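You operate a simulated robot arm through the tools that you are given. There is no shell and no other tool. Be economical: measure what you need, move in short steps, check, and stop when the job is done.

You are at the controls of a simulated robot arm. One attempt, no reset.

TASK
Copy the red drive onto the green one in the dock.
Fine: the red drive goes in the source slot; both stay in the dock; press copy once, wait for the end, then switch the dock off.
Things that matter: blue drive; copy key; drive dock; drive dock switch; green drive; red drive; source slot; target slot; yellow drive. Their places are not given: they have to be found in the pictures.

The check looks at the end state, three seconds after you hand in, the way a careful person would. Anything else that was tipped, shoved, dropped, spilled or broken makes it a failure.

THE ROBOT
A 7-joint arm with a two-finger parallel gripper, fixed in place. Base frame: the origin is at the foot of the arm, x ahead of it, y to its left, z up; the work surface is at about z = 4. Lengths are in mm, angles in degrees, forces in N, time in s.
With the tool pointing down near the work surface it reaches from about 220 to 580 mm from the base axis. Its first joint turns from -66.0 to 66.0 degrees. Payload 2.5 kg.
The TCP is the grasp point between the finger pads, 23 mm short of the fingertips. In the tool frame z runs along the fingers and y along their closing line. Largest opening 94 mm; finger width 38, thickness 10; the body of the gripper, 54 by 96 mm, starts 39 mm behind the TCP.
Orientation is that of the tool frame in the base frame, as [roll, pitch, yaw] about the fixed x, y, z axes, in that order (R = Rz(yaw) Ry(pitch) Rx(roll)). With the fingers straight down and closing along the base's y, the tool's x points along the base's -x, its y along +y and its z along -z.

THE INTERFACE
- The arm moves only by the tool jog_arm. Its argument "motion" is a list that holds one entry, the list of rows, each a list of 7 numbers: the shift along the tool's x, y, z in mm, then the turn, a rotation vector about the tool's x, y, z in degrees, then the closure, from 0 (fully open) to 1 (shut). In form: [[[dx, dy, dz, wx, wy, wz, jaw], ...]]. A call has 1 to 20 rows; each row is the pose to reach, as a shift and turn from the pose commanded when the call began, along the tool's axes at that moment. Rows are played at 5 a second. More than 50 mm and 8.6 degrees between two rows, or a gripper value outside its range, and nothing of the call is played. Where a pose cannot be reached the arm comes as near as it can. A force on the tool above 90 N (or 10 N above the force at the start of the call, whichever is more), or a blocked arm, ends the call early, and 0.2 s more pass. The fingers move at their own pace (about 108 mm/s each) and stop on an object; they squeeze with about 23 N. The grip force told is the motor's: it shows also when the fingers shut on nothing. Time passes only in rows, and 0.2 s behind the last, so rows that repeat a pose let the fingers close. It gives the time, the measured TCP pose, the force on the tool (base axes), the opening and the grip force at its end, in the units of the frame above (readings bear some noise), with the torque about the TCP (base axes, N m) and any sound that the robot's microphone picked up.
- Cameras (640 x 400 px; columns grow to the right, rows downward): "scene" is fixed at [99.1, -390.1, 563.1]; the picture's right is [0.95, -0.31, 0.00], its down [-0.13, -0.39, -0.91] and it looks along [0.28, 0.87, -0.41] (base axes); focal length 336 px, centre (320, 200). "wrist" rides on the gripper at [86, 16, -75] in the tool frame; the picture's right is [-0.18, 0.98, 0.00], its down [-0.58, -0.11, -0.81] and it looks along [-0.79, -0.15, 0.59] (tool axes); focal length 243 px, centre (320, 200).
- get_image(camera): a new picture of that camera. No time passes.
- probe_pixels(camera, pixels): for up to 12 pixels [column, row] of the newest picture of that camera ("zoom" is the newest enlarged one), the place [x, y, z] in the base frame of the surface seen there, good to about 3 mm. No time passes.
- close_up(camera, box): a new picture of the part [left, top, right, bottom] of that camera's present view, enlarged. No time passes.
- finish_job(): hands the job in; it is judged then, once.

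Work in short steps. Measure before you move; look again where a grasp or a placing could have gone wrong, and mend it. You have 80 turns and 38 pictures in all, those below and enlarged ones among them. Open the gripper and draw the arm clear of the work before you hand the job in, unless the task says otherwise; then end with one line.

The tools are called after "Request:" as name(argument=value, ...) on one line, values as JSON. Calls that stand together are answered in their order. jog_arm: Moves the arm, as the interface text tells. Its arguments: {"type":"object","properties":{"motion":{"type":"array"}},"required":["motion"]} The other tools are called the same way: get_image (camera) takes a picture; probe_pixels (camera, pixels) gives the place of the surface under pixels of a picture; close_up (camera, box) takes an enlarged picture of a part of a camera's view; finish_job () hands the job in.

At the start:

```text
time: 0.0
position: [363.0, 57.8, 385.9]
orientation: [179.9, 0.1, -180.0]
ft_force: [0.6, 0.1, 0.1]
torque: [-0.01, 0.02, 0.01]
gripper_width: 94.2
grip_force: 0.0
```

scene: 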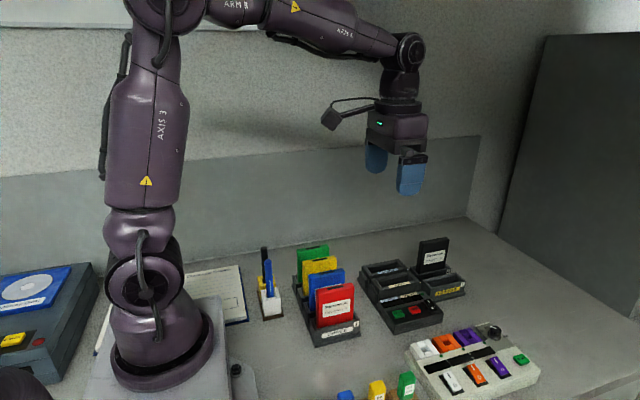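
wrist: 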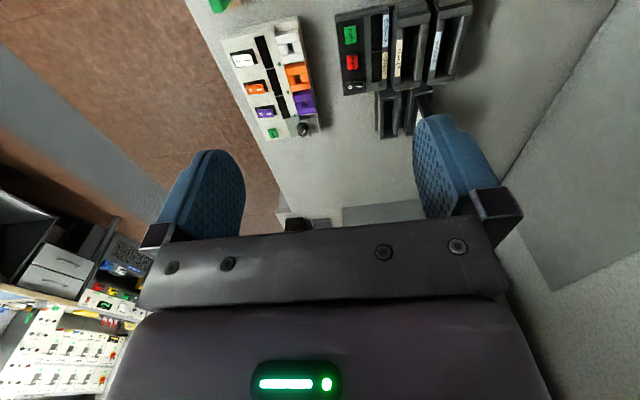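

The scene shows a rack of drives near (325,290) and a dock near (400,290). I take enlarged views of both.

Request:
close_up(camera="scene", box=[280, 230, 480, 355])

Request:
close_up(camera="scene", box=[350, 230, 480, 340])

```text
3.20 times, centred on (380, 292) of scene
```

zoom: 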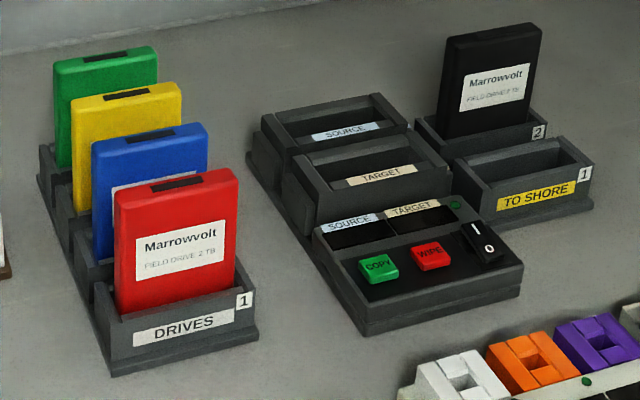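

```text
3.64 times, centred on (415, 285) of scene
```

zoom: 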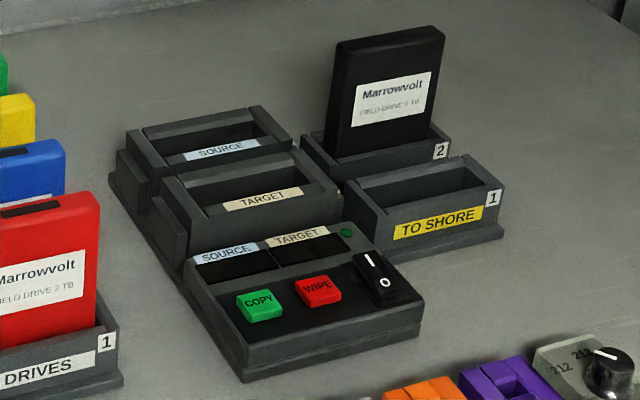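

Source slot is the rear one, target in front, with copy, wipe and the rocker on the dock's front panel. I probe the dock features in the zoom and the drives in the scene.

Request:
probe_pixels(camera="zoom", pixels=[[148, 136], [268, 112], [190, 166], [288, 141], [178, 180], [300, 153], [210, 224], [338, 190], [259, 302], [318, 287], [370, 262], [386, 285]])

Request:
close_up(camera="scene", box=[280, 235, 370, 350])

```text
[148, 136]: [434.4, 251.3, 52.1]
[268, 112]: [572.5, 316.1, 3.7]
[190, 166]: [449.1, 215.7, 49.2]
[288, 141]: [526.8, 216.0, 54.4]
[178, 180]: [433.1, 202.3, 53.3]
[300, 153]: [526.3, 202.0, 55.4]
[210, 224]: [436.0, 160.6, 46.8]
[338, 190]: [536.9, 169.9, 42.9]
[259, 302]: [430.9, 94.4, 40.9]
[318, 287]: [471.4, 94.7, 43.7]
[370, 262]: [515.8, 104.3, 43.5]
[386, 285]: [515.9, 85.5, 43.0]
```

```text
3.48 times, centred on (325, 292) of scene
```

zoom: 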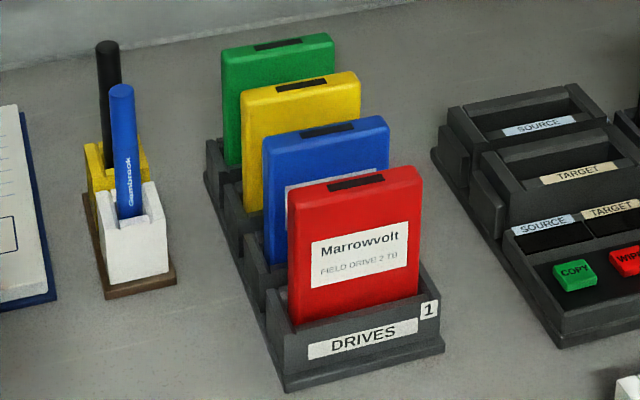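

Now I probe the tops of the red and green drives and the neighbours, plus the slot rims of the rack.

Request:
probe_pixels(camera="zoom", pixels=[[300, 194], [412, 172], [294, 186], [405, 168], [356, 182], [360, 300], [277, 43], [332, 128], [300, 85], [228, 50], [328, 37], [360, 345]])

Request:
probe_pixels(camera="scene", pixels=[[316, 294], [352, 287], [334, 285], [315, 245]])

```text
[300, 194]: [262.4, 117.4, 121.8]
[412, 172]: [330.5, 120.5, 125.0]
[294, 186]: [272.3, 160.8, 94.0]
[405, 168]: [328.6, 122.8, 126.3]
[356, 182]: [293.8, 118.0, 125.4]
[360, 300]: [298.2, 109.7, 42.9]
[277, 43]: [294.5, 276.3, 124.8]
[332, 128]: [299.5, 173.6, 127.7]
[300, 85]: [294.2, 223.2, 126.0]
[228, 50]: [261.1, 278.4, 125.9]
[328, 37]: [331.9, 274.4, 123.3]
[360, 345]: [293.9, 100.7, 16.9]
```

```text
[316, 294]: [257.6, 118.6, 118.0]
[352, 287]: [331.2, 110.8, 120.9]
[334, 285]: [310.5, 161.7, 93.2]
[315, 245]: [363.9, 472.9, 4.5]
```

Red's top is centred near x 296, y ~119, z 125; drives are spaced about 52 in y. I move to a better vantage to see rack and dock from the wrist.

Request:
jog_arm(motion=[[[26, 30, 14, 0, 0, 0, 0], [52, 61, 28, 0, 0, 0, 0], [78, 91, 42, 0, 0, 0, 0], [103, 122, 56, 0, 0, 0, 0], [103, 122, 56, 0, 0, 0, 0]]])

Request:
get_image(camera="wrist")

```text
time: 1.2
position: [260.9, 179.6, 330.1]
orientation: [-180.0, 0.0, -180.0]
ft_force: [-0.3, 0.8, -1.0]
torque: [-0.02, -0.03, 0.0]
gripper_width: 94.2
grip_force: 0.1
```

```text
32 pictures are left
```

wrist: 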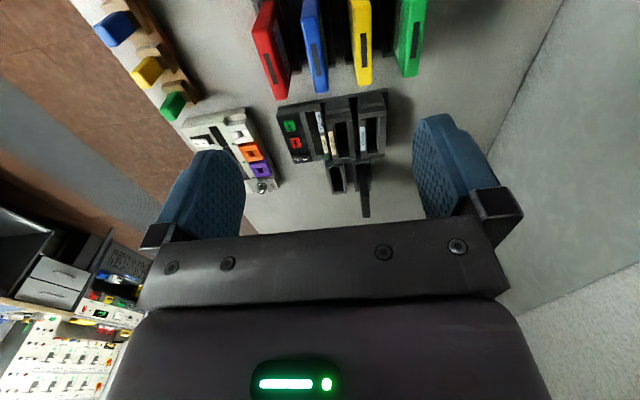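

The wrist view (upside-down: near objects at top) shows drives at columns 255–425, rows 0–100 and the dock at (335,140). I enlarge that part.

Request:
close_up(camera="wrist", box=[240, 0, 440, 125])

```text
3.20 times, centred on (340, 62) of wrist
```

zoom: 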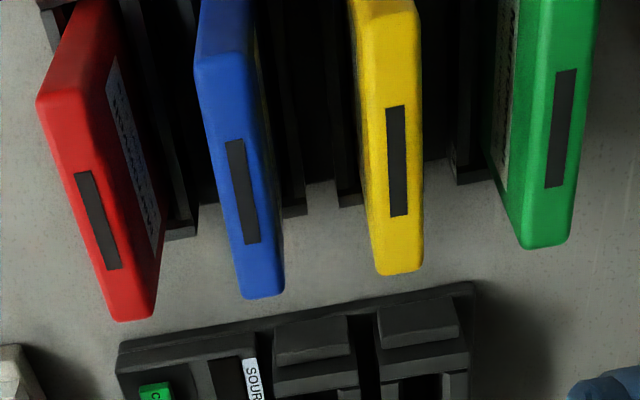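

I probe the top-strip centres and edges of the drives to get exact centres and thickness.

Request:
probe_pixels(camera="zoom", pixels=[[98, 220], [70, 180], [122, 180], [107, 275], [140, 275], [135, 312], [62, 100], [560, 128], [540, 160], [577, 160], [548, 238], [242, 190]])

Request:
close_up(camera="wrist", box=[270, 80, 400, 220])

```text
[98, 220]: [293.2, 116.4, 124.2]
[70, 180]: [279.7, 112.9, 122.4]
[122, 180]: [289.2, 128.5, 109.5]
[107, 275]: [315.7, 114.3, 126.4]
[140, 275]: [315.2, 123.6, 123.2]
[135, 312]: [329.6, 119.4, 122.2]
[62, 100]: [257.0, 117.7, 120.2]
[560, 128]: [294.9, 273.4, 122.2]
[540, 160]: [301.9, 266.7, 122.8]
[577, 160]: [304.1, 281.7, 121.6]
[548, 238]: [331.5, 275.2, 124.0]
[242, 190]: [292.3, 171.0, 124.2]
```

```text
2.86 times, centred on (335, 150) of wrist
```

zoom: 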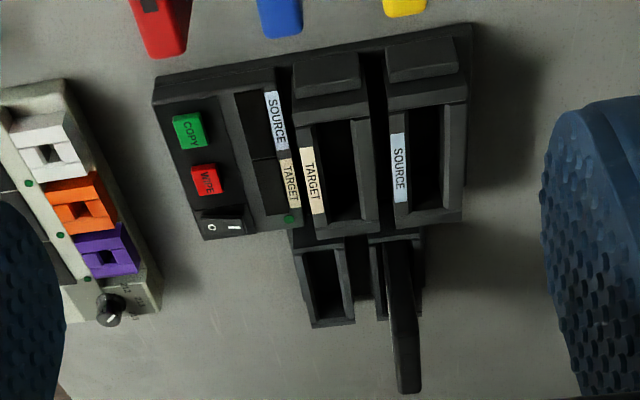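

Red centre ≈ (294,119), green ≈ (295,274), top z ≈ 124. Now I probe the dock slot rims and cavities, and the rocker.

Request:
probe_pixels(camera="zoom", pixels=[[400, 180], [450, 160], [425, 98], [428, 216], [410, 107], [437, 107], [310, 180], [365, 180], [335, 116], [345, 228], [212, 227], [235, 227]])

Request:
probe_pixels(camera="zoom", pixels=[[425, 150], [340, 160], [428, 204], [345, 216], [189, 131], [205, 180], [410, 150], [440, 150], [322, 160], [358, 160], [288, 218], [225, 222]])

```text
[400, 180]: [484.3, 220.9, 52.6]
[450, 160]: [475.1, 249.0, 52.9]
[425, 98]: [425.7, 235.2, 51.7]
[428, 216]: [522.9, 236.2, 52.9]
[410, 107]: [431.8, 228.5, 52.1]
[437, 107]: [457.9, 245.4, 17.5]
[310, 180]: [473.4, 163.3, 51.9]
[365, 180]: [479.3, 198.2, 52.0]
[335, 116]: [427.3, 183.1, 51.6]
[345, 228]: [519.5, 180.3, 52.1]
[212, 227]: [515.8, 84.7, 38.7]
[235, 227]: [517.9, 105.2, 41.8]
```

```text
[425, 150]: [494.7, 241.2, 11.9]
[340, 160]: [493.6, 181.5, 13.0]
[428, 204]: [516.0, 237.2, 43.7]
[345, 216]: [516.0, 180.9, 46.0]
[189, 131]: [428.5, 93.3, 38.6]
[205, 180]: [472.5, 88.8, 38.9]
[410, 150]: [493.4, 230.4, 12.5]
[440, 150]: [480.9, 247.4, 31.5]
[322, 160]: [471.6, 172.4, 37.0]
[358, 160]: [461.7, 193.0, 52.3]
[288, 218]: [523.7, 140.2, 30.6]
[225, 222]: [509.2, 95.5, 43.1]
```

Source slot centre ≈ (474,236), target ≈ (474,181), cavity floor ~12, rims ~52. The clearances are small, so I go closer to measure the slots and rocker better.

Request:
jog_arm(motion=[[[-35, 0, 20, 0, 0, 0, 0], [-70, 0, 40, 0, 0, 0, 0], [-105, -8, 65, 0, 0, 0, 0], [-135, -15, 95, 0, 0, 0, 0], [-135, -15, 95, 0, 0, 0, 0]]])

Request:
close_up(camera="wrist", box=[200, 0, 460, 160])

```text
time: 2.4
position: [395.7, 165.2, 236.0]
orientation: [-180.0, 0.0, -179.9]
ft_force: [0.1, -0.1, -0.6]
torque: [-0.03, -0.02, -0.01]
gripper_width: 94.2
grip_force: 0.0
```

```text
2.46 times, centred on (330, 80) of wrist
```

zoom: 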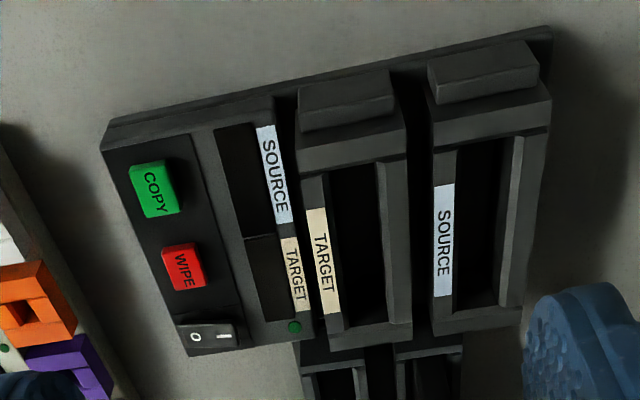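

Probing rim edges across y for both slots at mid-length, and the rocker's two halves.

Request:
probe_pixels(camera="zoom", pixels=[[436, 230], [453, 230], [460, 230], [500, 230], [509, 230], [514, 230], [532, 230], [303, 200], [324, 200], [332, 200], [380, 200], [388, 200]])

Request:
probe_pixels(camera="zoom", pixels=[[406, 250], [394, 250], [475, 145], [470, 318], [482, 132], [470, 302], [350, 160], [366, 330], [355, 172], [188, 330], [205, 332], [230, 332]])

Request:
close_up(camera="wrist", box=[255, 110, 335, 160])

```text
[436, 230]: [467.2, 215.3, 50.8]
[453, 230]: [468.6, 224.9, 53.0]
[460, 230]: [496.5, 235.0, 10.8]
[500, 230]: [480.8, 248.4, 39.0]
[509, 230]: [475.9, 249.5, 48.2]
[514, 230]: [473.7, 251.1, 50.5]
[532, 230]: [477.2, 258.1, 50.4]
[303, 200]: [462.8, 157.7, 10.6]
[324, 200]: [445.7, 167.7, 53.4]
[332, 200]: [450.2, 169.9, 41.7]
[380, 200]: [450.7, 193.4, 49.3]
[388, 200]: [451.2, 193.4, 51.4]
```

```text
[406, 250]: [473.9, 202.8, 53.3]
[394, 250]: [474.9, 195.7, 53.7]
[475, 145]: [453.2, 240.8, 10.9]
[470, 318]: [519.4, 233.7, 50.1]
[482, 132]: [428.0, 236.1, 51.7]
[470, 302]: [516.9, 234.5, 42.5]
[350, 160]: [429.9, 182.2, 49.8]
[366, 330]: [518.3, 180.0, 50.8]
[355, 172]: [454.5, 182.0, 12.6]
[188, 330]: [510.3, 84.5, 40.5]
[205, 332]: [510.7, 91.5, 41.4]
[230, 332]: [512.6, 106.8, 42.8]
```

```text
8.00 times, centred on (295, 135) of wrist
```

zoom: 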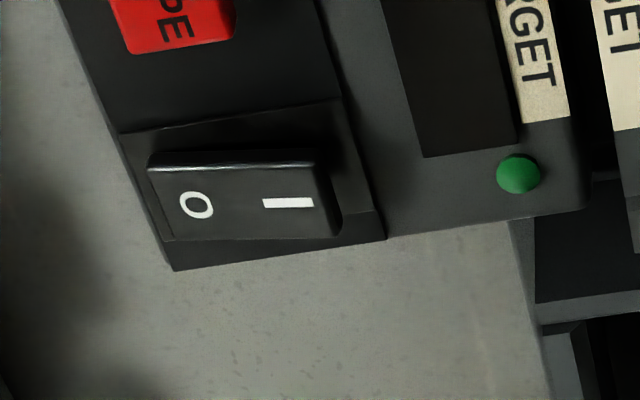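

The I end of the rocker stands higher, so the dock looks off; I'll press I after loading the drives. Source cavity centre ≈ (474,237), target ≈ (474,181). Next, go above red with the jaws half open and descend to z≈105.

Request:
jog_arm(motion=[[[34, -15, 10, 0, 0, 0, 0.5], [68, -31, 25, 0, 0, 0, 0.5], [101, -46.5, 46, 0, 0, 0, 0.5], [101, -46.5, 46, 0, 0, 0, 0.5], [101, -46.5, 70, 0, 0, 0, 0.5], [101, -46.5, 90, 0, 0, 0, 0.5], [101, -46.5, 110, 0, 0, 0, 0.5], [101, -46.5, 131, 0, 0, 0, 0.5], [101, -46.5, 131, 0, 0, 0, 0.5]]])

Request:
get_image(camera="scene")

```text
time: 4.4
position: [295.2, 117.3, 105.2]
orientation: [-180.0, 0.0, -180.0]
ft_force: [-0.1, -0.5, 0.5]
torque: [-0.03, 0.01, 0.03]
gripper_width: 46.9
grip_force: 0.1
```

```text
27 pictures are left
```

scene: 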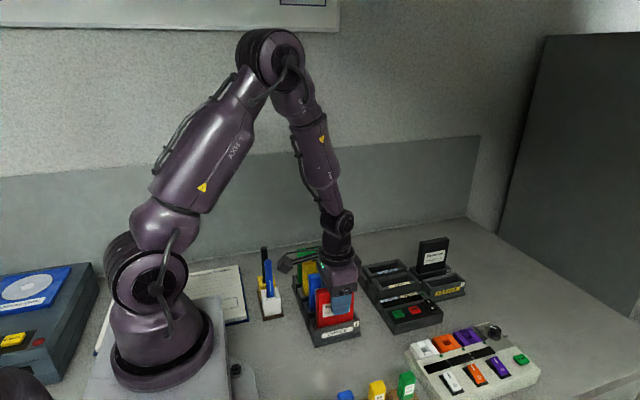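

Fingers straddle red with clearance. Close the jaws, then read.

Request:
jog_arm(motion=[[[0, 0, 0, 0, 0, 0, 0.8], [0, 0, 0, 0, 0, 0, 0.9], [0, 0, 0, 0, 0, 0, 0.9], [0, 0, 0, 0, 0, 0, 0.9]]])

```text
time: 5.4
position: [296.0, 118.4, 104.7]
orientation: [-180.0, 0.0, -180.0]
ft_force: [-0.3, -0.8, -0.1]
torque: [0.02, 0.01, -0.01]
gripper_width: 18.2
grip_force: 23.0
```

Gripped at 18.2 mm with little side force. Lift straight up 120 mm.

Request:
jog_arm(motion=[[[0, 0, -10, 0, 0, 0, 0.95], [0, 0, -25, 0, 0, 0, 0.95], [0, 0, -50, 0, 0, 0, 0.95], [0, 0, -80, 0, 0, 0, 0.95], [0, 0, -120, 0, 0, 0, 0.95], [0, 0, -120, 0, 0, 0, 0.95]]])

Request:
close_up(camera="scene", box=[260, 190, 460, 350])

```text
time: 6.8
position: [296.3, 119.8, 223.2]
orientation: [180.0, 0.0, 179.9]
ft_force: [0.9, -0.7, -2.1]
torque: [-0.01, 0.03, 0.01]
gripper_width: 18.0
grip_force: 23.2
```

```text
2.50 times, centred on (360, 270) of scene
```

zoom: 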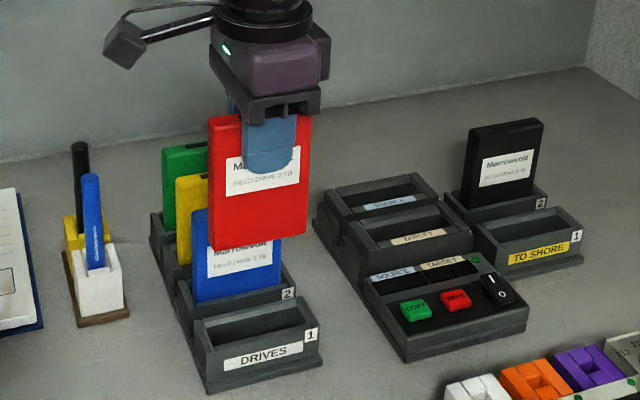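

Red is held upright and clean. I probe its edges to know its hand offset and bottom height.

Request:
probe_pixels(camera="zoom", pixels=[[212, 180], [306, 180], [215, 243], [303, 231], [260, 235], [258, 330], [260, 318], [215, 320]])

```text
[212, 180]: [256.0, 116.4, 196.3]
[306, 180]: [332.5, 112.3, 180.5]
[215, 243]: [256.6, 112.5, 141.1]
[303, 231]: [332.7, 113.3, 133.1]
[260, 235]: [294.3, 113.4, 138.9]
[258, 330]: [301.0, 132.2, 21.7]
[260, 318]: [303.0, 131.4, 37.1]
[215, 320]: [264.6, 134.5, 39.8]
```

Red bottom is ~91 below the TCP, its centre 1.5 mm toward -x of the TCP. Move at height: first +x, then +y to over the source slot.

Request:
jog_arm(motion=[[[-30, 0, -10, 0, 0, 0, 0.95], [-65, 0, -10, 0, 0, 0, 0.95], [-100, 10, -10, 0, 0, 0, 0.95], [-130, 40, -5, 0, 0, 0, 0.95], [-155, 75, 10, 0, 0, 0, 0.95], [-172, 100, 30, 0, 0, 0, 0.95], [-179, 117.5, 48, 0, 0, 0, 0.95], [-179, 117.5, 58, 0, 0, 0, 0.95], [-179, 117.5, 58, 0, 0, 0, 0.95], [-179, 117.5, 58, 0, 0, 0, 0.95]]])

Request:
close_up(camera="scene", box=[340, 190, 480, 340])

Request:
close_up(camera="wrist", box=[180, 0, 480, 220])

```text
time: 9.0
position: [472.4, 235.9, 164.9]
orientation: [180.0, 0.1, 180.0]
ft_force: [0.1, -0.1, -2.2]
torque: [-0.01, 0.01, 0.01]
gripper_width: 17.7
grip_force: 23.7
```

```text
2.67 times, centred on (410, 265) of scene
```

zoom: 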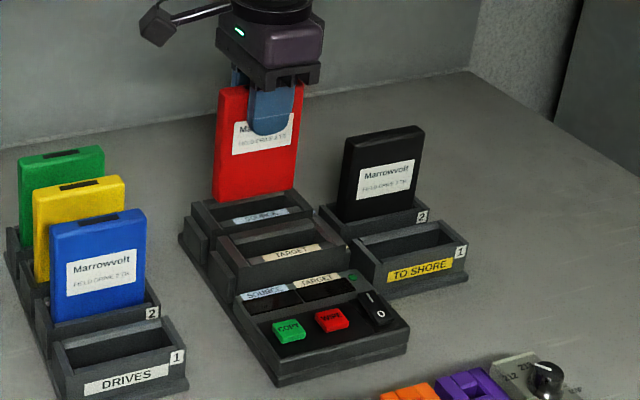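

```text
1.82 times, centred on (330, 110) of wrist
```

zoom: 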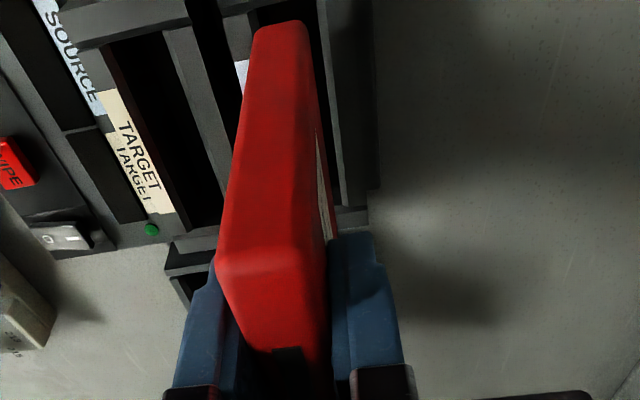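

The reading is x 472.4, y 235.9; aim 475, 237. I shift by a small correction, and settle for a steadier reading.

Request:
jog_arm(motion=[[[-1.5, 0.8, 0, 0, 0, 0, 0.95], [-1.5, 0.8, 0, 0, 0, 0, 0.95]]])

Request:
probe_pixels(camera="zoom", pixels=[[255, 40], [285, 40], [300, 40], [270, 32], [320, 150], [270, 200]])

```text
time: 9.6
position: [474.5, 236.4, 165.7]
orientation: [-180.0, 0.0, -180.0]
ft_force: [1.0, 0.7, -1.8]
torque: [0.0, 0.02, 0.02]
gripper_width: 17.9
grip_force: 23.4
```

```text
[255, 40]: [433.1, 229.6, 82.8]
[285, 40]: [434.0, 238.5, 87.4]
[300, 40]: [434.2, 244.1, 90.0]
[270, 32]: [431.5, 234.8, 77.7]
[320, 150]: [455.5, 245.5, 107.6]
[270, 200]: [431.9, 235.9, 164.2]
```

Drive is aligned within about 1 mm. Lower it slowly into the slot, watching force.

Request:
jog_arm(motion=[[[-1, 0, 10, 0, 0, 0, 0.95], [-1, 0, 20, 0, 0, 0, 0.95], [-1, 0, 28, 0, 0, 0, 0.95], [-1, 0, 36, 0, 0, 0, 0.95], [-1, 0, 44, 0, 0, 0, 0.95], [-1, 0, 50, 0, 0, 0, 0.95], [-1, 0, 55, 0, 0, 0, 0.95]]])

```text
time: 11.2
position: [475.4, 236.5, 110.6]
orientation: [-179.9, 0.0, -180.0]
ft_force: [0.3, 0.6, -2.1]
torque: [0.0, -0.02, 0.0]
gripper_width: 17.9
grip_force: 23.7
```

It slides in freely, no contact force. Continue down in small steps until it seats.

Request:
jog_arm(motion=[[[0, 0, 2, 0, 0, 0, 0.95], [0, 0, 4, 0, 0, 0, 0.95], [0, 0, 5, 0, 0, 0, 0.95], [0, 0, 6, 0, 0, 0, 0.95], [0, 0, 7, 0, 0, 0, 0.95], [0, 0, 8, 0, 0, 0, 0.95], [0, 0, 9, 0, 0, 0, 0.95]]])

```text
time: 12.8
position: [476.5, 235.6, 103.0]
orientation: [179.9, 0.3, -180.0]
ft_force: [3.7, -0.2, 22.8]
torque: [-0.15, -0.1, -0.08]
gripper_width: 17.8
grip_force: 22.9
```

Seated at z 103 with 23 N reaction, matching the floor at ~12. Ease off, open to half, and rise.

Request:
jog_arm(motion=[[[0, 0, -1.5, 0, 0, 0, 0.95], [0, 0, -1.5, 0, 0, 0, 0.6], [0, 0, -1.5, 0, 0, 0, 0.5], [0, 0, -1.5, 0, 0, 0, 0.5], [0, 0, -25, 0, 0, 0, 0.5], [0, 0, -60, 0, 0, 0, 0.5], [0, 0, -100, 0, 0, 0, 0.5], [0, 0, -100, 0, 0, 0, 0.5]]])

Request:
close_up(camera="scene", box=[280, 190, 480, 340])

```text
time: 14.6
position: [474.0, 238.3, 201.1]
orientation: [179.9, 0.1, 180.0]
ft_force: [-0.2, -0.5, -0.6]
torque: [-0.03, 0.0, 0.04]
gripper_width: 47.0
grip_force: 0.1
```

```text
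2.67 times, centred on (380, 265) of scene
```

zoom: 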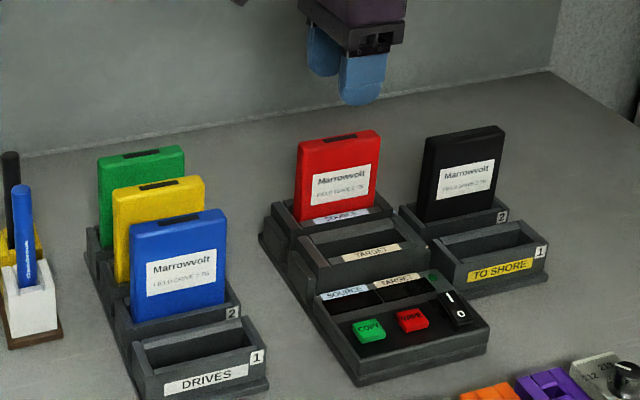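

Red stands in the source slot. Before going to green I check the pen tops' location, for the wrist camera's clearance.

Request:
probe_pixels(camera="zoom", pixels=[[10, 160], [21, 194], [145, 153], [105, 162], [180, 150], [338, 138], [303, 146], [373, 133]])

```text
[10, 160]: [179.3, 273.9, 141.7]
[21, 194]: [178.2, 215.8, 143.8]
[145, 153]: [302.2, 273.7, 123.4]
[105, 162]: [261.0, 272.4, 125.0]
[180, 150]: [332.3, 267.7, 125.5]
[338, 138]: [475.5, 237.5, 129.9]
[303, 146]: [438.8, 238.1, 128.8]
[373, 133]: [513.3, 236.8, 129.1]
```

Red's top reads z≈129, about 5 higher than in the rack; it may have slipped in the fingers and not be fully seated. I look with the wrist camera.

Request:
close_up(camera="wrist", box=[180, 0, 480, 220])

Request:
probe_pixels(camera="scene", pixels=[[407, 243], [435, 240], [460, 240]])

```text
1.82 times, centred on (330, 110) of wrist
```

zoom: 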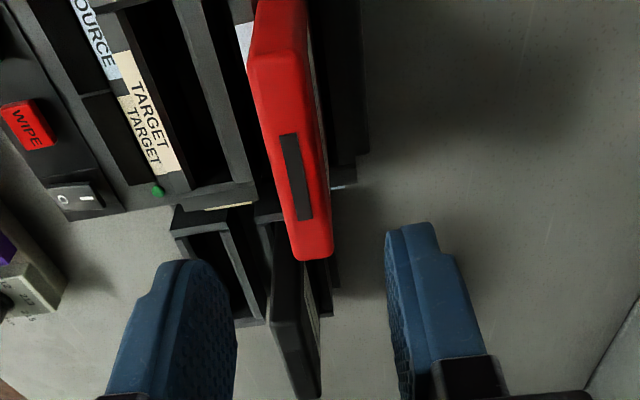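

```text
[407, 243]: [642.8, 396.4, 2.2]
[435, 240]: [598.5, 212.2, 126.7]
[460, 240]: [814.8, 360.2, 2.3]
```

Request:
probe_pixels(camera="zoom", pixels=[[297, 175], [270, 80], [315, 235], [290, 240], [300, 120], [255, 80], [295, 65], [180, 100], [165, 60], [190, 140], [205, 170], [280, 320]])

```text
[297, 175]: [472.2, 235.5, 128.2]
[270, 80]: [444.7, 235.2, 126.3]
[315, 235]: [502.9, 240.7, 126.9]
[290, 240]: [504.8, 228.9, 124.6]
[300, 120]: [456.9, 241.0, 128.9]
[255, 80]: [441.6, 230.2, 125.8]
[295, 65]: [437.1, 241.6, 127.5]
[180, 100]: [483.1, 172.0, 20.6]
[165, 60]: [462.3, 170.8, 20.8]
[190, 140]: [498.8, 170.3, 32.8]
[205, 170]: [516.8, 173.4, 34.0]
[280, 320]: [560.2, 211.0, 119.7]
```

Top ≈127.5 flat. To check seating, I close the fingers and touch the top gently from above (contact expected at TCP z≈150).

Request:
jog_arm(motion=[[[0, 0, 0, 0, 0, 0, 1], [0, 0, 20, 0, 0, 0, 1], [0, 0, 40, 0, 0, 0, 1], [0, 0, 46, 0, 0, 0, 1], [0, 0, 48, 0, 0, 0, 1], [0, 0, 50, 0, 0, 0, 1], [0, 0, 51, 0, 0, 0, 1], [0, 0, 52, 0, 0, 0, 1]]])

```text
time: 16.4
position: [476.2, 236.5, 150.7]
orientation: [180.0, 0.1, 180.0]
ft_force: [0.3, -0.4, -0.1]
torque: [0.0, -0.02, 0.03]
gripper_width: 0.0
grip_force: 23.3
```

Request:
jog_arm(motion=[[[0, 0, 1, 0, 0, 0, 1], [0, 0, 2, 0, 0, 0, 1], [0, 0, 3, 0, 0, 0, 1], [0, 0, 4, 0, 0, 0, 1]]])

```text
time: 17.4
position: [477.6, 237.2, 149.8]
orientation: [179.9, 0.2, -180.0]
ft_force: [-17.9, -2.7, 44.7]
torque: [-0.14, 1.0, -0.09]
gripper_width: 0.0
grip_force: 23.2
```

Firm contact at 45 N with no further travel: it is seated. Rise off and check the drive's still straight later; go over to green.

Request:
jog_arm(motion=[[[0, 0, -2, 0, 0, 0, 1], [0, 0, -20, 0, 0, 0, 1], [0, 0, -50, 0, 0, 0, 0.5], [35, 5, -50, 0, 0, 0, 0.5], [75, 15, -50, 0, 0, 0, 0.5], [115, 25, -50, 0, 0, 0, 0.5], [150, 32, -50, 0, 0, 0, 0.5], [180, 37.5, -45, 0, 0, 0, 0.5], [180, 37.5, -45, 0, 0, 0, 0.5]]])

Request:
close_up(camera="wrist", box=[180, 0, 480, 220])

```text
time: 19.4
position: [296.4, 274.6, 191.5]
orientation: [179.9, 0.0, -179.9]
ft_force: [0.2, 0.4, -0.3]
torque: [0.02, -0.04, -0.03]
gripper_width: 47.2
grip_force: 0.0
```

```text
1.82 times, centred on (330, 110) of wrist
```

zoom: 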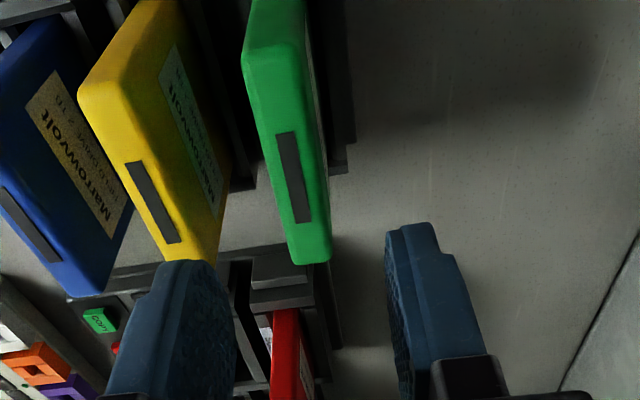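

Green sits centred between the fingers as red did. Descend to z≈105 and close.

Request:
jog_arm(motion=[[[0, 0, 20, 0, 0, 0, 0.5], [0, 0, 40, 0, 0, 0, 0.5], [0, 0, 60, 0, 0, 0, 0.5], [0, 0, 75, 0, 0, 0, 0.5], [0, 0, 86, 0, 0, 0, 0.5], [0, 0, 86, 0, 0, 0, 0.7], [0, 0, 86, 0, 0, 0, 0.95], [0, 0, 86, 0, 0, 0, 0.95], [0, 0, 86, 0, 0, 0, 0.95]]])

```text
time: 21.4
position: [295.5, 273.8, 103.9]
orientation: [-179.9, 0.0, -180.0]
ft_force: [0.0, 0.0, 0.4]
torque: [0.03, -0.02, -0.01]
gripper_width: 17.7
grip_force: 23.1
```

Gripped. Lift 130 mm.

Request:
jog_arm(motion=[[[0, 0, -10, 0, 0, 0, 0.95], [0, 0, -25, 0, 0, 0, 0.95], [0, 0, -50, 0, 0, 0, 0.95], [0, 0, -85, 0, 0, 0, 0.95], [0, 0, -130, 0, 0, 0, 0.95], [0, 0, -130, 0, 0, 0, 0.95]]])

Request:
close_up(camera="scene", box=[260, 170, 460, 320])

```text
time: 22.8
position: [295.0, 272.6, 234.8]
orientation: [180.0, 0.0, 180.0]
ft_force: [0.0, 0.2, -2.1]
torque: [0.0, 0.01, -0.01]
gripper_width: 17.9
grip_force: 23.6
```

```text
2.67 times, centred on (360, 245) of scene
```

zoom: 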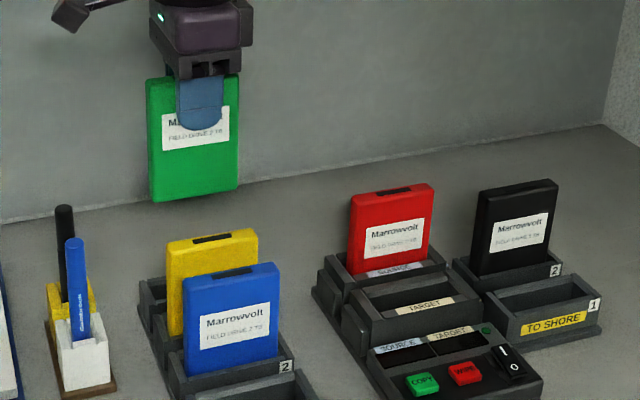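

Request:
probe_pixels(camera="zoom", pixels=[[151, 150], [236, 150], [155, 198], [234, 186], [200, 190]])

Request:
jog_arm(motion=[[[-35, -10, -3, 0, 0, 0, 0.95], [-70, -28, -3, 0, 0, 0, 0.95], [-105, -48, -3, 0, 0, 0, 0.95], [-140, -68, -3, 0, 0, 0, 0.95], [-165, -84, -3, 0, 0, 0, 0.95], [-180, -92.5, -3, 0, 0, 0, 0.95], [-180, -92.5, 30, 0, 0, 0, 0.95], [-180, -92.5, 65, 0, 0, 0, 0.95], [-180, -92.5, 65, 0, 0, 0, 0.95], [-180, -92.5, 65, 0, 0, 0, 0.95]]])

Request:
close_up(camera="wrist", box=[180, 0, 480, 220])

```text
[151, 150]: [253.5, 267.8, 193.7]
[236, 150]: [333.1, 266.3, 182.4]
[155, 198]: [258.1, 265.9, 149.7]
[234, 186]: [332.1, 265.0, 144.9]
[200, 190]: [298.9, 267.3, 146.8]
```

```text
time: 25.0
position: [477.2, 181.5, 168.8]
orientation: [-180.0, 0.0, 180.0]
ft_force: [-0.4, -0.3, -2.3]
torque: [-0.02, -0.03, 0.0]
gripper_width: 17.8
grip_force: 23.3
```

```text
1.82 times, centred on (330, 110) of wrist
```

zoom: 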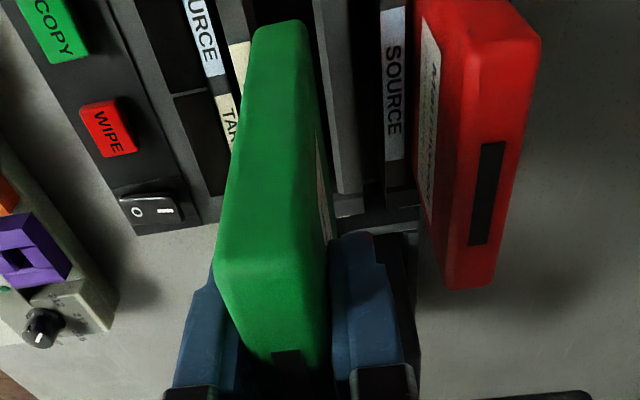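

Over the target slot; red is clear of the right finger. I probe green's edges to confirm alignment.

Request:
probe_pixels(camera="zoom", pixels=[[255, 40], [285, 40], [300, 40], [275, 28], [345, 190], [320, 150]])

Request:
jog_arm(motion=[[[0, 0, 0, 0, 0, 0, 0.95]]])

```text
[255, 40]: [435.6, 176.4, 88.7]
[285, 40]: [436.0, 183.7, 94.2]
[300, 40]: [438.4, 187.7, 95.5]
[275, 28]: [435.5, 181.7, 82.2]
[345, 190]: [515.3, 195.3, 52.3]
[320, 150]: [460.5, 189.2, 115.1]
```

```text
time: 25.4
position: [477.3, 181.2, 169.7]
orientation: [-180.0, 0.1, -180.0]
ft_force: [0.0, -0.3, -2.2]
torque: [-0.02, -0.03, 0.04]
gripper_width: 18.2
grip_force: 23.1
```

Aligned (x 436–512 in slot 432–516, y 182). Lower into the target slot.

Request:
jog_arm(motion=[[[1, 0, 10, 0, 0, 0, 0.95], [1, 0, 20, 0, 0, 0, 0.95], [1, 0, 28, 0, 0, 0, 0.95], [1, 0, 36, 0, 0, 0, 0.95], [1, 0, 44, 0, 0, 0, 0.95], [1, 0, 50, 0, 0, 0, 0.95], [1, 0, 55, 0, 0, 0, 0.95]]])

```text
time: 27.0
position: [474.4, 180.9, 114.9]
orientation: [179.9, -0.1, -180.0]
ft_force: [1.8, -0.3, -2.8]
torque: [-0.04, -0.08, 0.02]
gripper_width: 17.8
grip_force: 22.7
```

Request:
jog_arm(motion=[[[0, 0, 2, 0, 0, 0, 0.95], [0, 0, 4, 0, 0, 0, 0.95], [0, 0, 5, 0, 0, 0, 0.95], [0, 0, 6, 0, 0, 0, 0.95], [0, 0, 7, 0, 0, 0, 0.95]]])

```text
time: 28.2
position: [475.5, 181.6, 108.6]
orientation: [179.8, -0.1, 180.0]
ft_force: [1.6, 0.3, -1.7]
torque: [0.0, -0.05, 0.06]
gripper_width: 17.8
grip_force: 23.1
```

No contact yet at z 108.6; continue by millimetres.

Request:
jog_arm(motion=[[[0, 0, 1, 0, 0, 0, 0.95], [0, 0, 2, 0, 0, 0, 0.95], [0, 0, 3, 0, 0, 0, 0.95], [0, 0, 3, 0, 0, 0, 0.95]]])

```text
time: 29.2
position: [475.9, 181.7, 106.3]
orientation: [179.9, 0.3, -180.0]
ft_force: [-3.1, -2.6, 24.2]
torque: [-0.21, 0.04, 0.02]
gripper_width: 17.9
grip_force: 23.0
```

Seated with 24 N reaction. Release, rise, close fingers, and look.

Request:
jog_arm(motion=[[[0, 0, -1.5, 0, 0, 0, 0.95], [0, 0, -1.5, 0, 0, 0, 0.6], [0, 0, -1.5, 0, 0, 0, 0.5], [0, 0, -1.5, 0, 0, 0, 0.5], [0, 0, -25, 0, 0, 0, 0.5], [0, 0, -60, 0, 0, 0, 0.5], [0, 0, -95, 0, 0, 0, 0.5], [0, 0, -95, 0, 0, 0, 1], [0, 0, -95, 0, 0, 0, 1]]])

Request:
close_up(camera="scene", box=[340, 200, 480, 340])

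```text
time: 31.2
position: [472.6, 180.6, 199.6]
orientation: [-180.0, 0.0, -180.0]
ft_force: [-0.4, -0.6, 0.2]
torque: [0.01, -0.01, -0.03]
gripper_width: 0.0
grip_force: 22.9
```

```text
2.86 times, centred on (410, 270) of scene
```

zoom: 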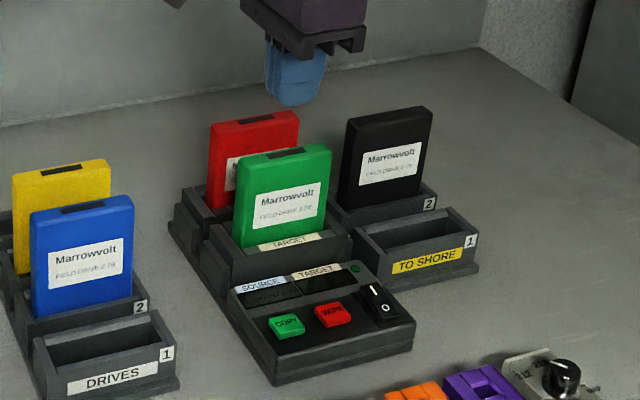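

Both drives stand in the dock. I probe the tops, the rocker, copy key, and the display panel surface around them.

Request:
probe_pixels(camera="zoom", pixels=[[285, 153], [255, 116], [370, 288], [380, 302], [386, 316], [365, 280], [345, 275], [318, 287], [275, 320], [288, 325], [300, 325], [325, 310]])

Request:
close_up(camera="scene", box=[390, 285, 450, 330])

```text
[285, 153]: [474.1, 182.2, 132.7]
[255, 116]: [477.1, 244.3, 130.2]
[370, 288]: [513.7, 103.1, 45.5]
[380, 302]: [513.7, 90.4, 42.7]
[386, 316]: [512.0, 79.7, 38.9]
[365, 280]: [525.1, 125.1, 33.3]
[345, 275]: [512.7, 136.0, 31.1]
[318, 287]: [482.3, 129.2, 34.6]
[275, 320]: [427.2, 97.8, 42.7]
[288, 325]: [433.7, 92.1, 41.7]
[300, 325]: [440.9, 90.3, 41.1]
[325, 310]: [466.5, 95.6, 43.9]
```

```text
8.89 times, centred on (420, 308) of scene
```

zoom: 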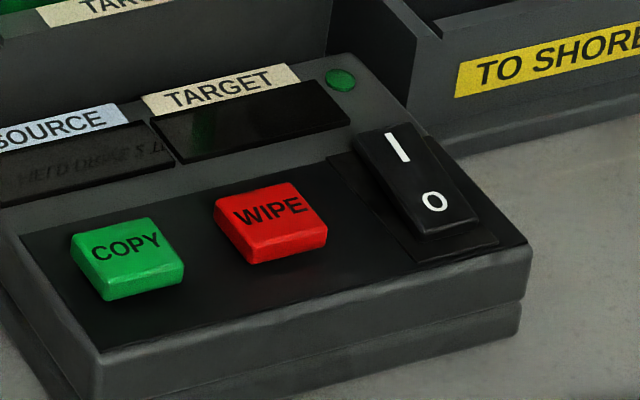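

The displays are dark and I stands proud: dock is off. Move closed fingers over the I end (514, 107) at safe height.

Request:
jog_arm(motion=[[[-10, -35, 0, 0, 0, 0, 1], [-25, -60, 0, 0, 0, 0, 1], [-39, -74, 20, 0, 0, 0, 1], [-39, -74, 60, 0, 0, 0, 1], [-39, -74, 100, 0, 0, 0, 1], [-39, -74, 115, 0, 0, 0, 1], [-39, -74, 115, 0, 0, 0, 1]]])

Request:
close_up(camera="scene", box=[370, 230, 470, 330])

```text
time: 32.8
position: [512.7, 104.7, 84.9]
orientation: [-180.0, 0.0, -180.0]
ft_force: [0.2, 0.0, 0.2]
torque: [0.02, -0.01, 0.0]
gripper_width: 0.1
grip_force: 23.2
```

```text
4.00 times, centred on (420, 280) of scene
```

zoom: 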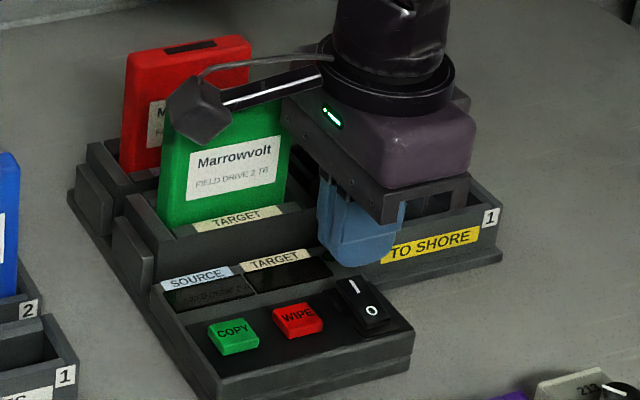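

Tips sit ~18 mm above the rocker's I end, clear of green and WIPE. Press down in small steps.

Request:
jog_arm(motion=[[[0, 2, 8, 0, 0, 0, 1], [0, 2, 13, 0, 0, 0, 1], [0, 2, 16, 0, 0, 0, 1], [0, 2, 18, 0, 0, 0, 1], [0, 2, 20, 0, 0, 0, 1]]])

```text
time: 34.0
position: [513.7, 109.6, 65.2]
orientation: [-180.0, 0.1, 180.0]
ft_force: [-0.9, 0.3, 0.3]
torque: [0.0, 0.0, -0.01]
gripper_width: 0.0
grip_force: 22.5
```

Request:
jog_arm(motion=[[[0, -1, 1, 0, 0, 0, 1], [0, -1, 2, 0, 0, 0, 1], [0, -1, 3, 0, 0, 0, 1], [0, -1, 4, 0, 0, 0, 1]]])

```text
time: 35.0
position: [513.6, 107.7, 63.1]
orientation: [-180.0, 0.0, -180.0]
ft_force: [-10.2, -1.8, 18.5]
torque: [-0.2, 0.2, -0.09]
gripper_width: 0.0
grip_force: 22.9
```

Contact, 18 N. Look at the rocker and displays before pressing more.

Request:
close_up(camera="scene", box=[390, 280, 450, 325])

```text
8.89 times, centred on (420, 302) of scene
```

zoom: 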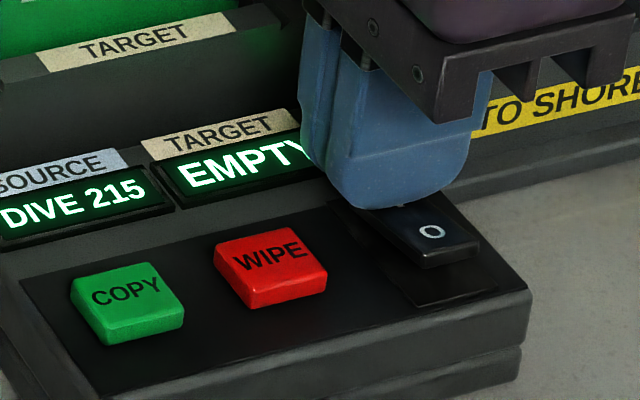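

The dock is on: SOURCE shows "DIVE 215", TARGET "EMPTY". EMPTY may mean a blank drive or a poorly seated one; rise, and check green's seating by pushing its top as I did with red.

Request:
jog_arm(motion=[[[0, 0, -5, 0, 0, 0, 1], [0, 0, -40, 0, 0, 0, 1], [0, 0, -80, 0, 0, 0, 1], [0, 0, -120, 0, 0, 0, 1], [15, 30, -120, 0, 0, 0, 1], [38, 74.5, -120, 0, 0, 0, 1], [38, 74.5, -95, 0, 0, 0, 1], [38, 74.5, -95, 0, 0, 0, 1]]])

Request:
close_up(camera="scene", box=[370, 230, 470, 330])

```text
time: 36.8
position: [477.0, 184.3, 156.7]
orientation: [-180.0, 0.0, -180.0]
ft_force: [0.7, -0.1, 0.3]
torque: [0.0, 0.0, 0.02]
gripper_width: 0.0
grip_force: 22.4
```

```text
4.00 times, centred on (420, 280) of scene
```

zoom: 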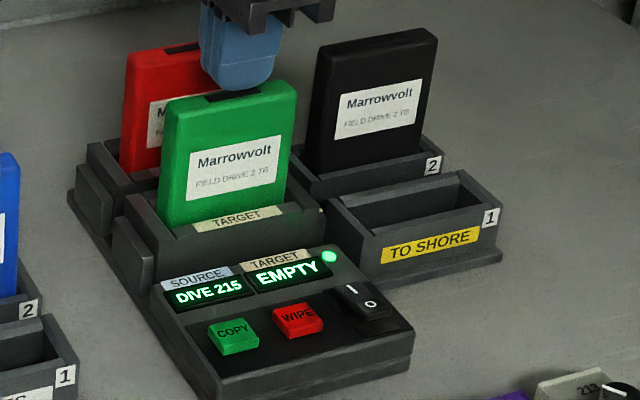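

LED lit, I pressed in. Now push green's top gently (contact expected near TCP z 150).

Request:
jog_arm(motion=[[[0, -2, 2, 0, 0, 0, 1], [0, -2, 4, 0, 0, 0, 1], [0, -2, 6, 0, 0, 0, 1], [0, -2, 7, 0, 0, 0, 1], [0, -2, 8, 0, 0, 0, 1], [0, -2, 9, 0, 0, 0, 1]]])

```text
time: 38.2
position: [476.2, 182.2, 149.6]
orientation: [179.9, 0.3, -179.9]
ft_force: [-15.8, -2.4, 40.7]
torque: [-0.08, 0.94, 0.0]
gripper_width: 0.2
grip_force: 22.4
```

Green is seated at the same height as red (149.6), so EMPTY means blank. Now go over the COPY key at (428, 94), tips well above it.

Request:
jog_arm(motion=[[[0, 0, -5, 0, 0, 0, 1], [0, 0, -40, 0, 0, 0, 1], [20, -40, -40, 0, 0, 0, 1], [40, -75, -40, 0, 0, 0, 1], [48, -88, -20, 0, 0, 0, 1], [48, -88, 20, 0, 0, 0, 1], [48, -88, 60, 0, 0, 0, 1], [48, -88, 70, 0, 0, 0, 1], [48, -88, 70, 0, 0, 0, 1]]])

Request:
close_up(camera="scene", box=[370, 230, 470, 330])

```text
time: 40.2
position: [426.6, 92.7, 76.4]
orientation: [180.0, 0.0, 180.0]
ft_force: [-0.1, 0.0, -0.1]
torque: [-0.02, -0.02, 0.03]
gripper_width: 0.0
grip_force: 23.2
```

```text
4.00 times, centred on (420, 280) of scene
```

zoom: 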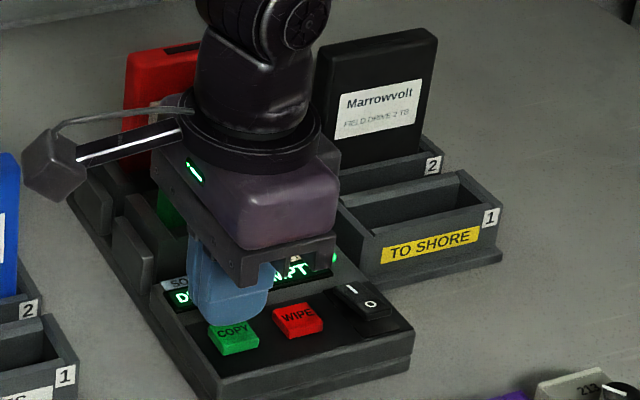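

Fingers hang above COPY, clear of WIPE. Press down steadily, one stroke.

Request:
jog_arm(motion=[[[-1, 0.5, 6, 0, 0, 0, 1], [-1, 0.5, 9, 0, 0, 0, 1], [-1, 0.5, 11, 0, 0, 0, 1], [-1, 0.5, 12, 0, 0, 0, 1], [-1, 0.5, 13, 0, 0, 0, 1], [-1, 0.5, 14, 0, 0, 0, 1]]])

```text
time: 41.6
position: [429.1, 93.7, 63.2]
orientation: [180.0, -0.1, 180.0]
ft_force: [0.2, -0.5, 1.0]
torque: [-0.02, 0.0, -0.01]
gripper_width: 0.2
grip_force: 23.0
```

Request:
jog_arm(motion=[[[0, 0, 1, 0, 0, 0, 1], [0, 0, 2, 0, 0, 0, 1], [0, 0, 3, 0, 0, 0, 1]]])

Request:
close_up(camera="scene", box=[380, 280, 440, 325])

```text
time: 42.4
position: [429.2, 92.6, 60.0]
orientation: [-179.9, 0.0, 180.0]
ft_force: [-3.0, 1.1, 6.9]
torque: [-0.01, 0.07, 0.02]
gripper_width: 0.0
grip_force: 23.1
heard: click
```

```text
8.89 times, centred on (410, 302) of scene
```

zoom: 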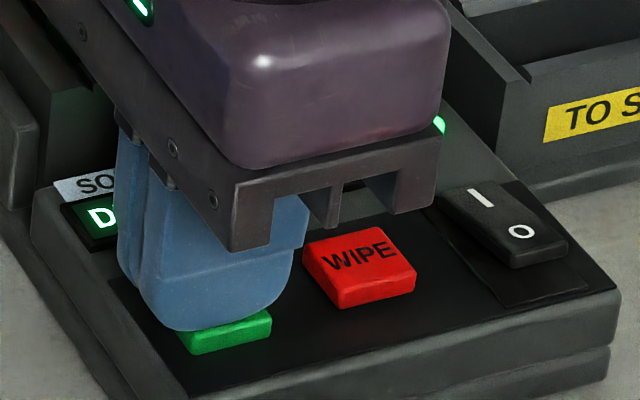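

A click was heard. Rise straight up and move toward the rocker, looking at the displays.

Request:
jog_arm(motion=[[[0, 0, -6, 0, 0, 0, 1], [0, 0, -40, 0, 0, 0, 1], [0, 0, -85, 0, 0, 0, 1], [0, 0, -125, 0, 0, 0, 1], [0, 0, -125, 0, 0, 0, 1]]])

Request:
close_up(camera="scene", box=[370, 250, 450, 330])

```text
time: 43.6
position: [428.0, 95.1, 185.1]
orientation: [-179.9, 0.0, -180.0]
ft_force: [-0.4, -0.3, 0.3]
torque: [0.02, -0.02, 0.01]
gripper_width: 0.0
grip_force: 22.5
```

```text
5.00 times, centred on (410, 290) of scene
```

zoom: 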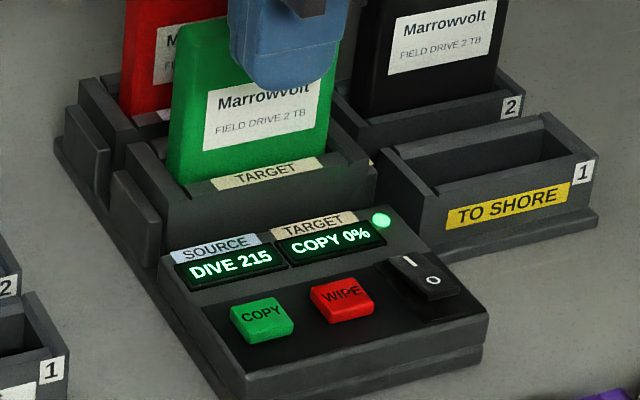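

Copying has started (COPY 0%). Wait in place for 4 s per call.

Request:
jog_arm(motion=[[[0, 0, 0, 0, 0, 0, 1], [0, 0, 0, 0, 0, 0, 1], [0, 0, 0, 0, 0, 0, 1], [0, 0, 0, 0, 0, 0, 1], [0, 0, 0, 0, 0, 0, 1], [0, 0, 0, 0, 0, 0, 1], [0, 0, 0, 0, 0, 0, 1], [0, 0, 0, 0, 0, 0, 1], [0, 0, 0, 0, 0, 0, 1], [0, 0, 0, 0, 0, 0, 1], [0, 0, 0, 0, 0, 0, 1], [0, 0, 0, 0, 0, 0, 1], [0, 0, 0, 0, 0, 0, 1], [0, 0, 0, 0, 0, 0, 1], [0, 0, 0, 0, 0, 0, 1], [0, 0, 0, 0, 0, 0, 1], [0, 0, 0, 0, 0, 0, 1], [0, 0, 0, 0, 0, 0, 1], [0, 0, 0, 0, 0, 0, 1], [0, 0, 0, 0, 0, 0, 1]]])

Request:
close_up(camera="scene", box=[380, 280, 440, 325])

```text
time: 47.8
position: [428.6, 94.1, 184.9]
orientation: [180.0, 0.0, 180.0]
ft_force: [-0.2, 0.4, 0.7]
torque: [-0.03, 0.03, 0.02]
gripper_width: 0.0
grip_force: 23.0
```

```text
8.89 times, centred on (410, 302) of scene
```

zoom: 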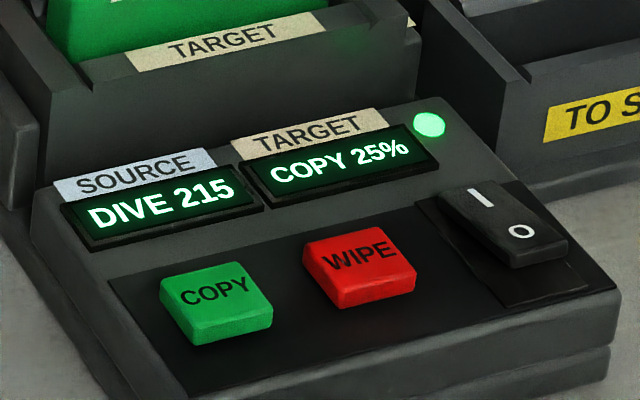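

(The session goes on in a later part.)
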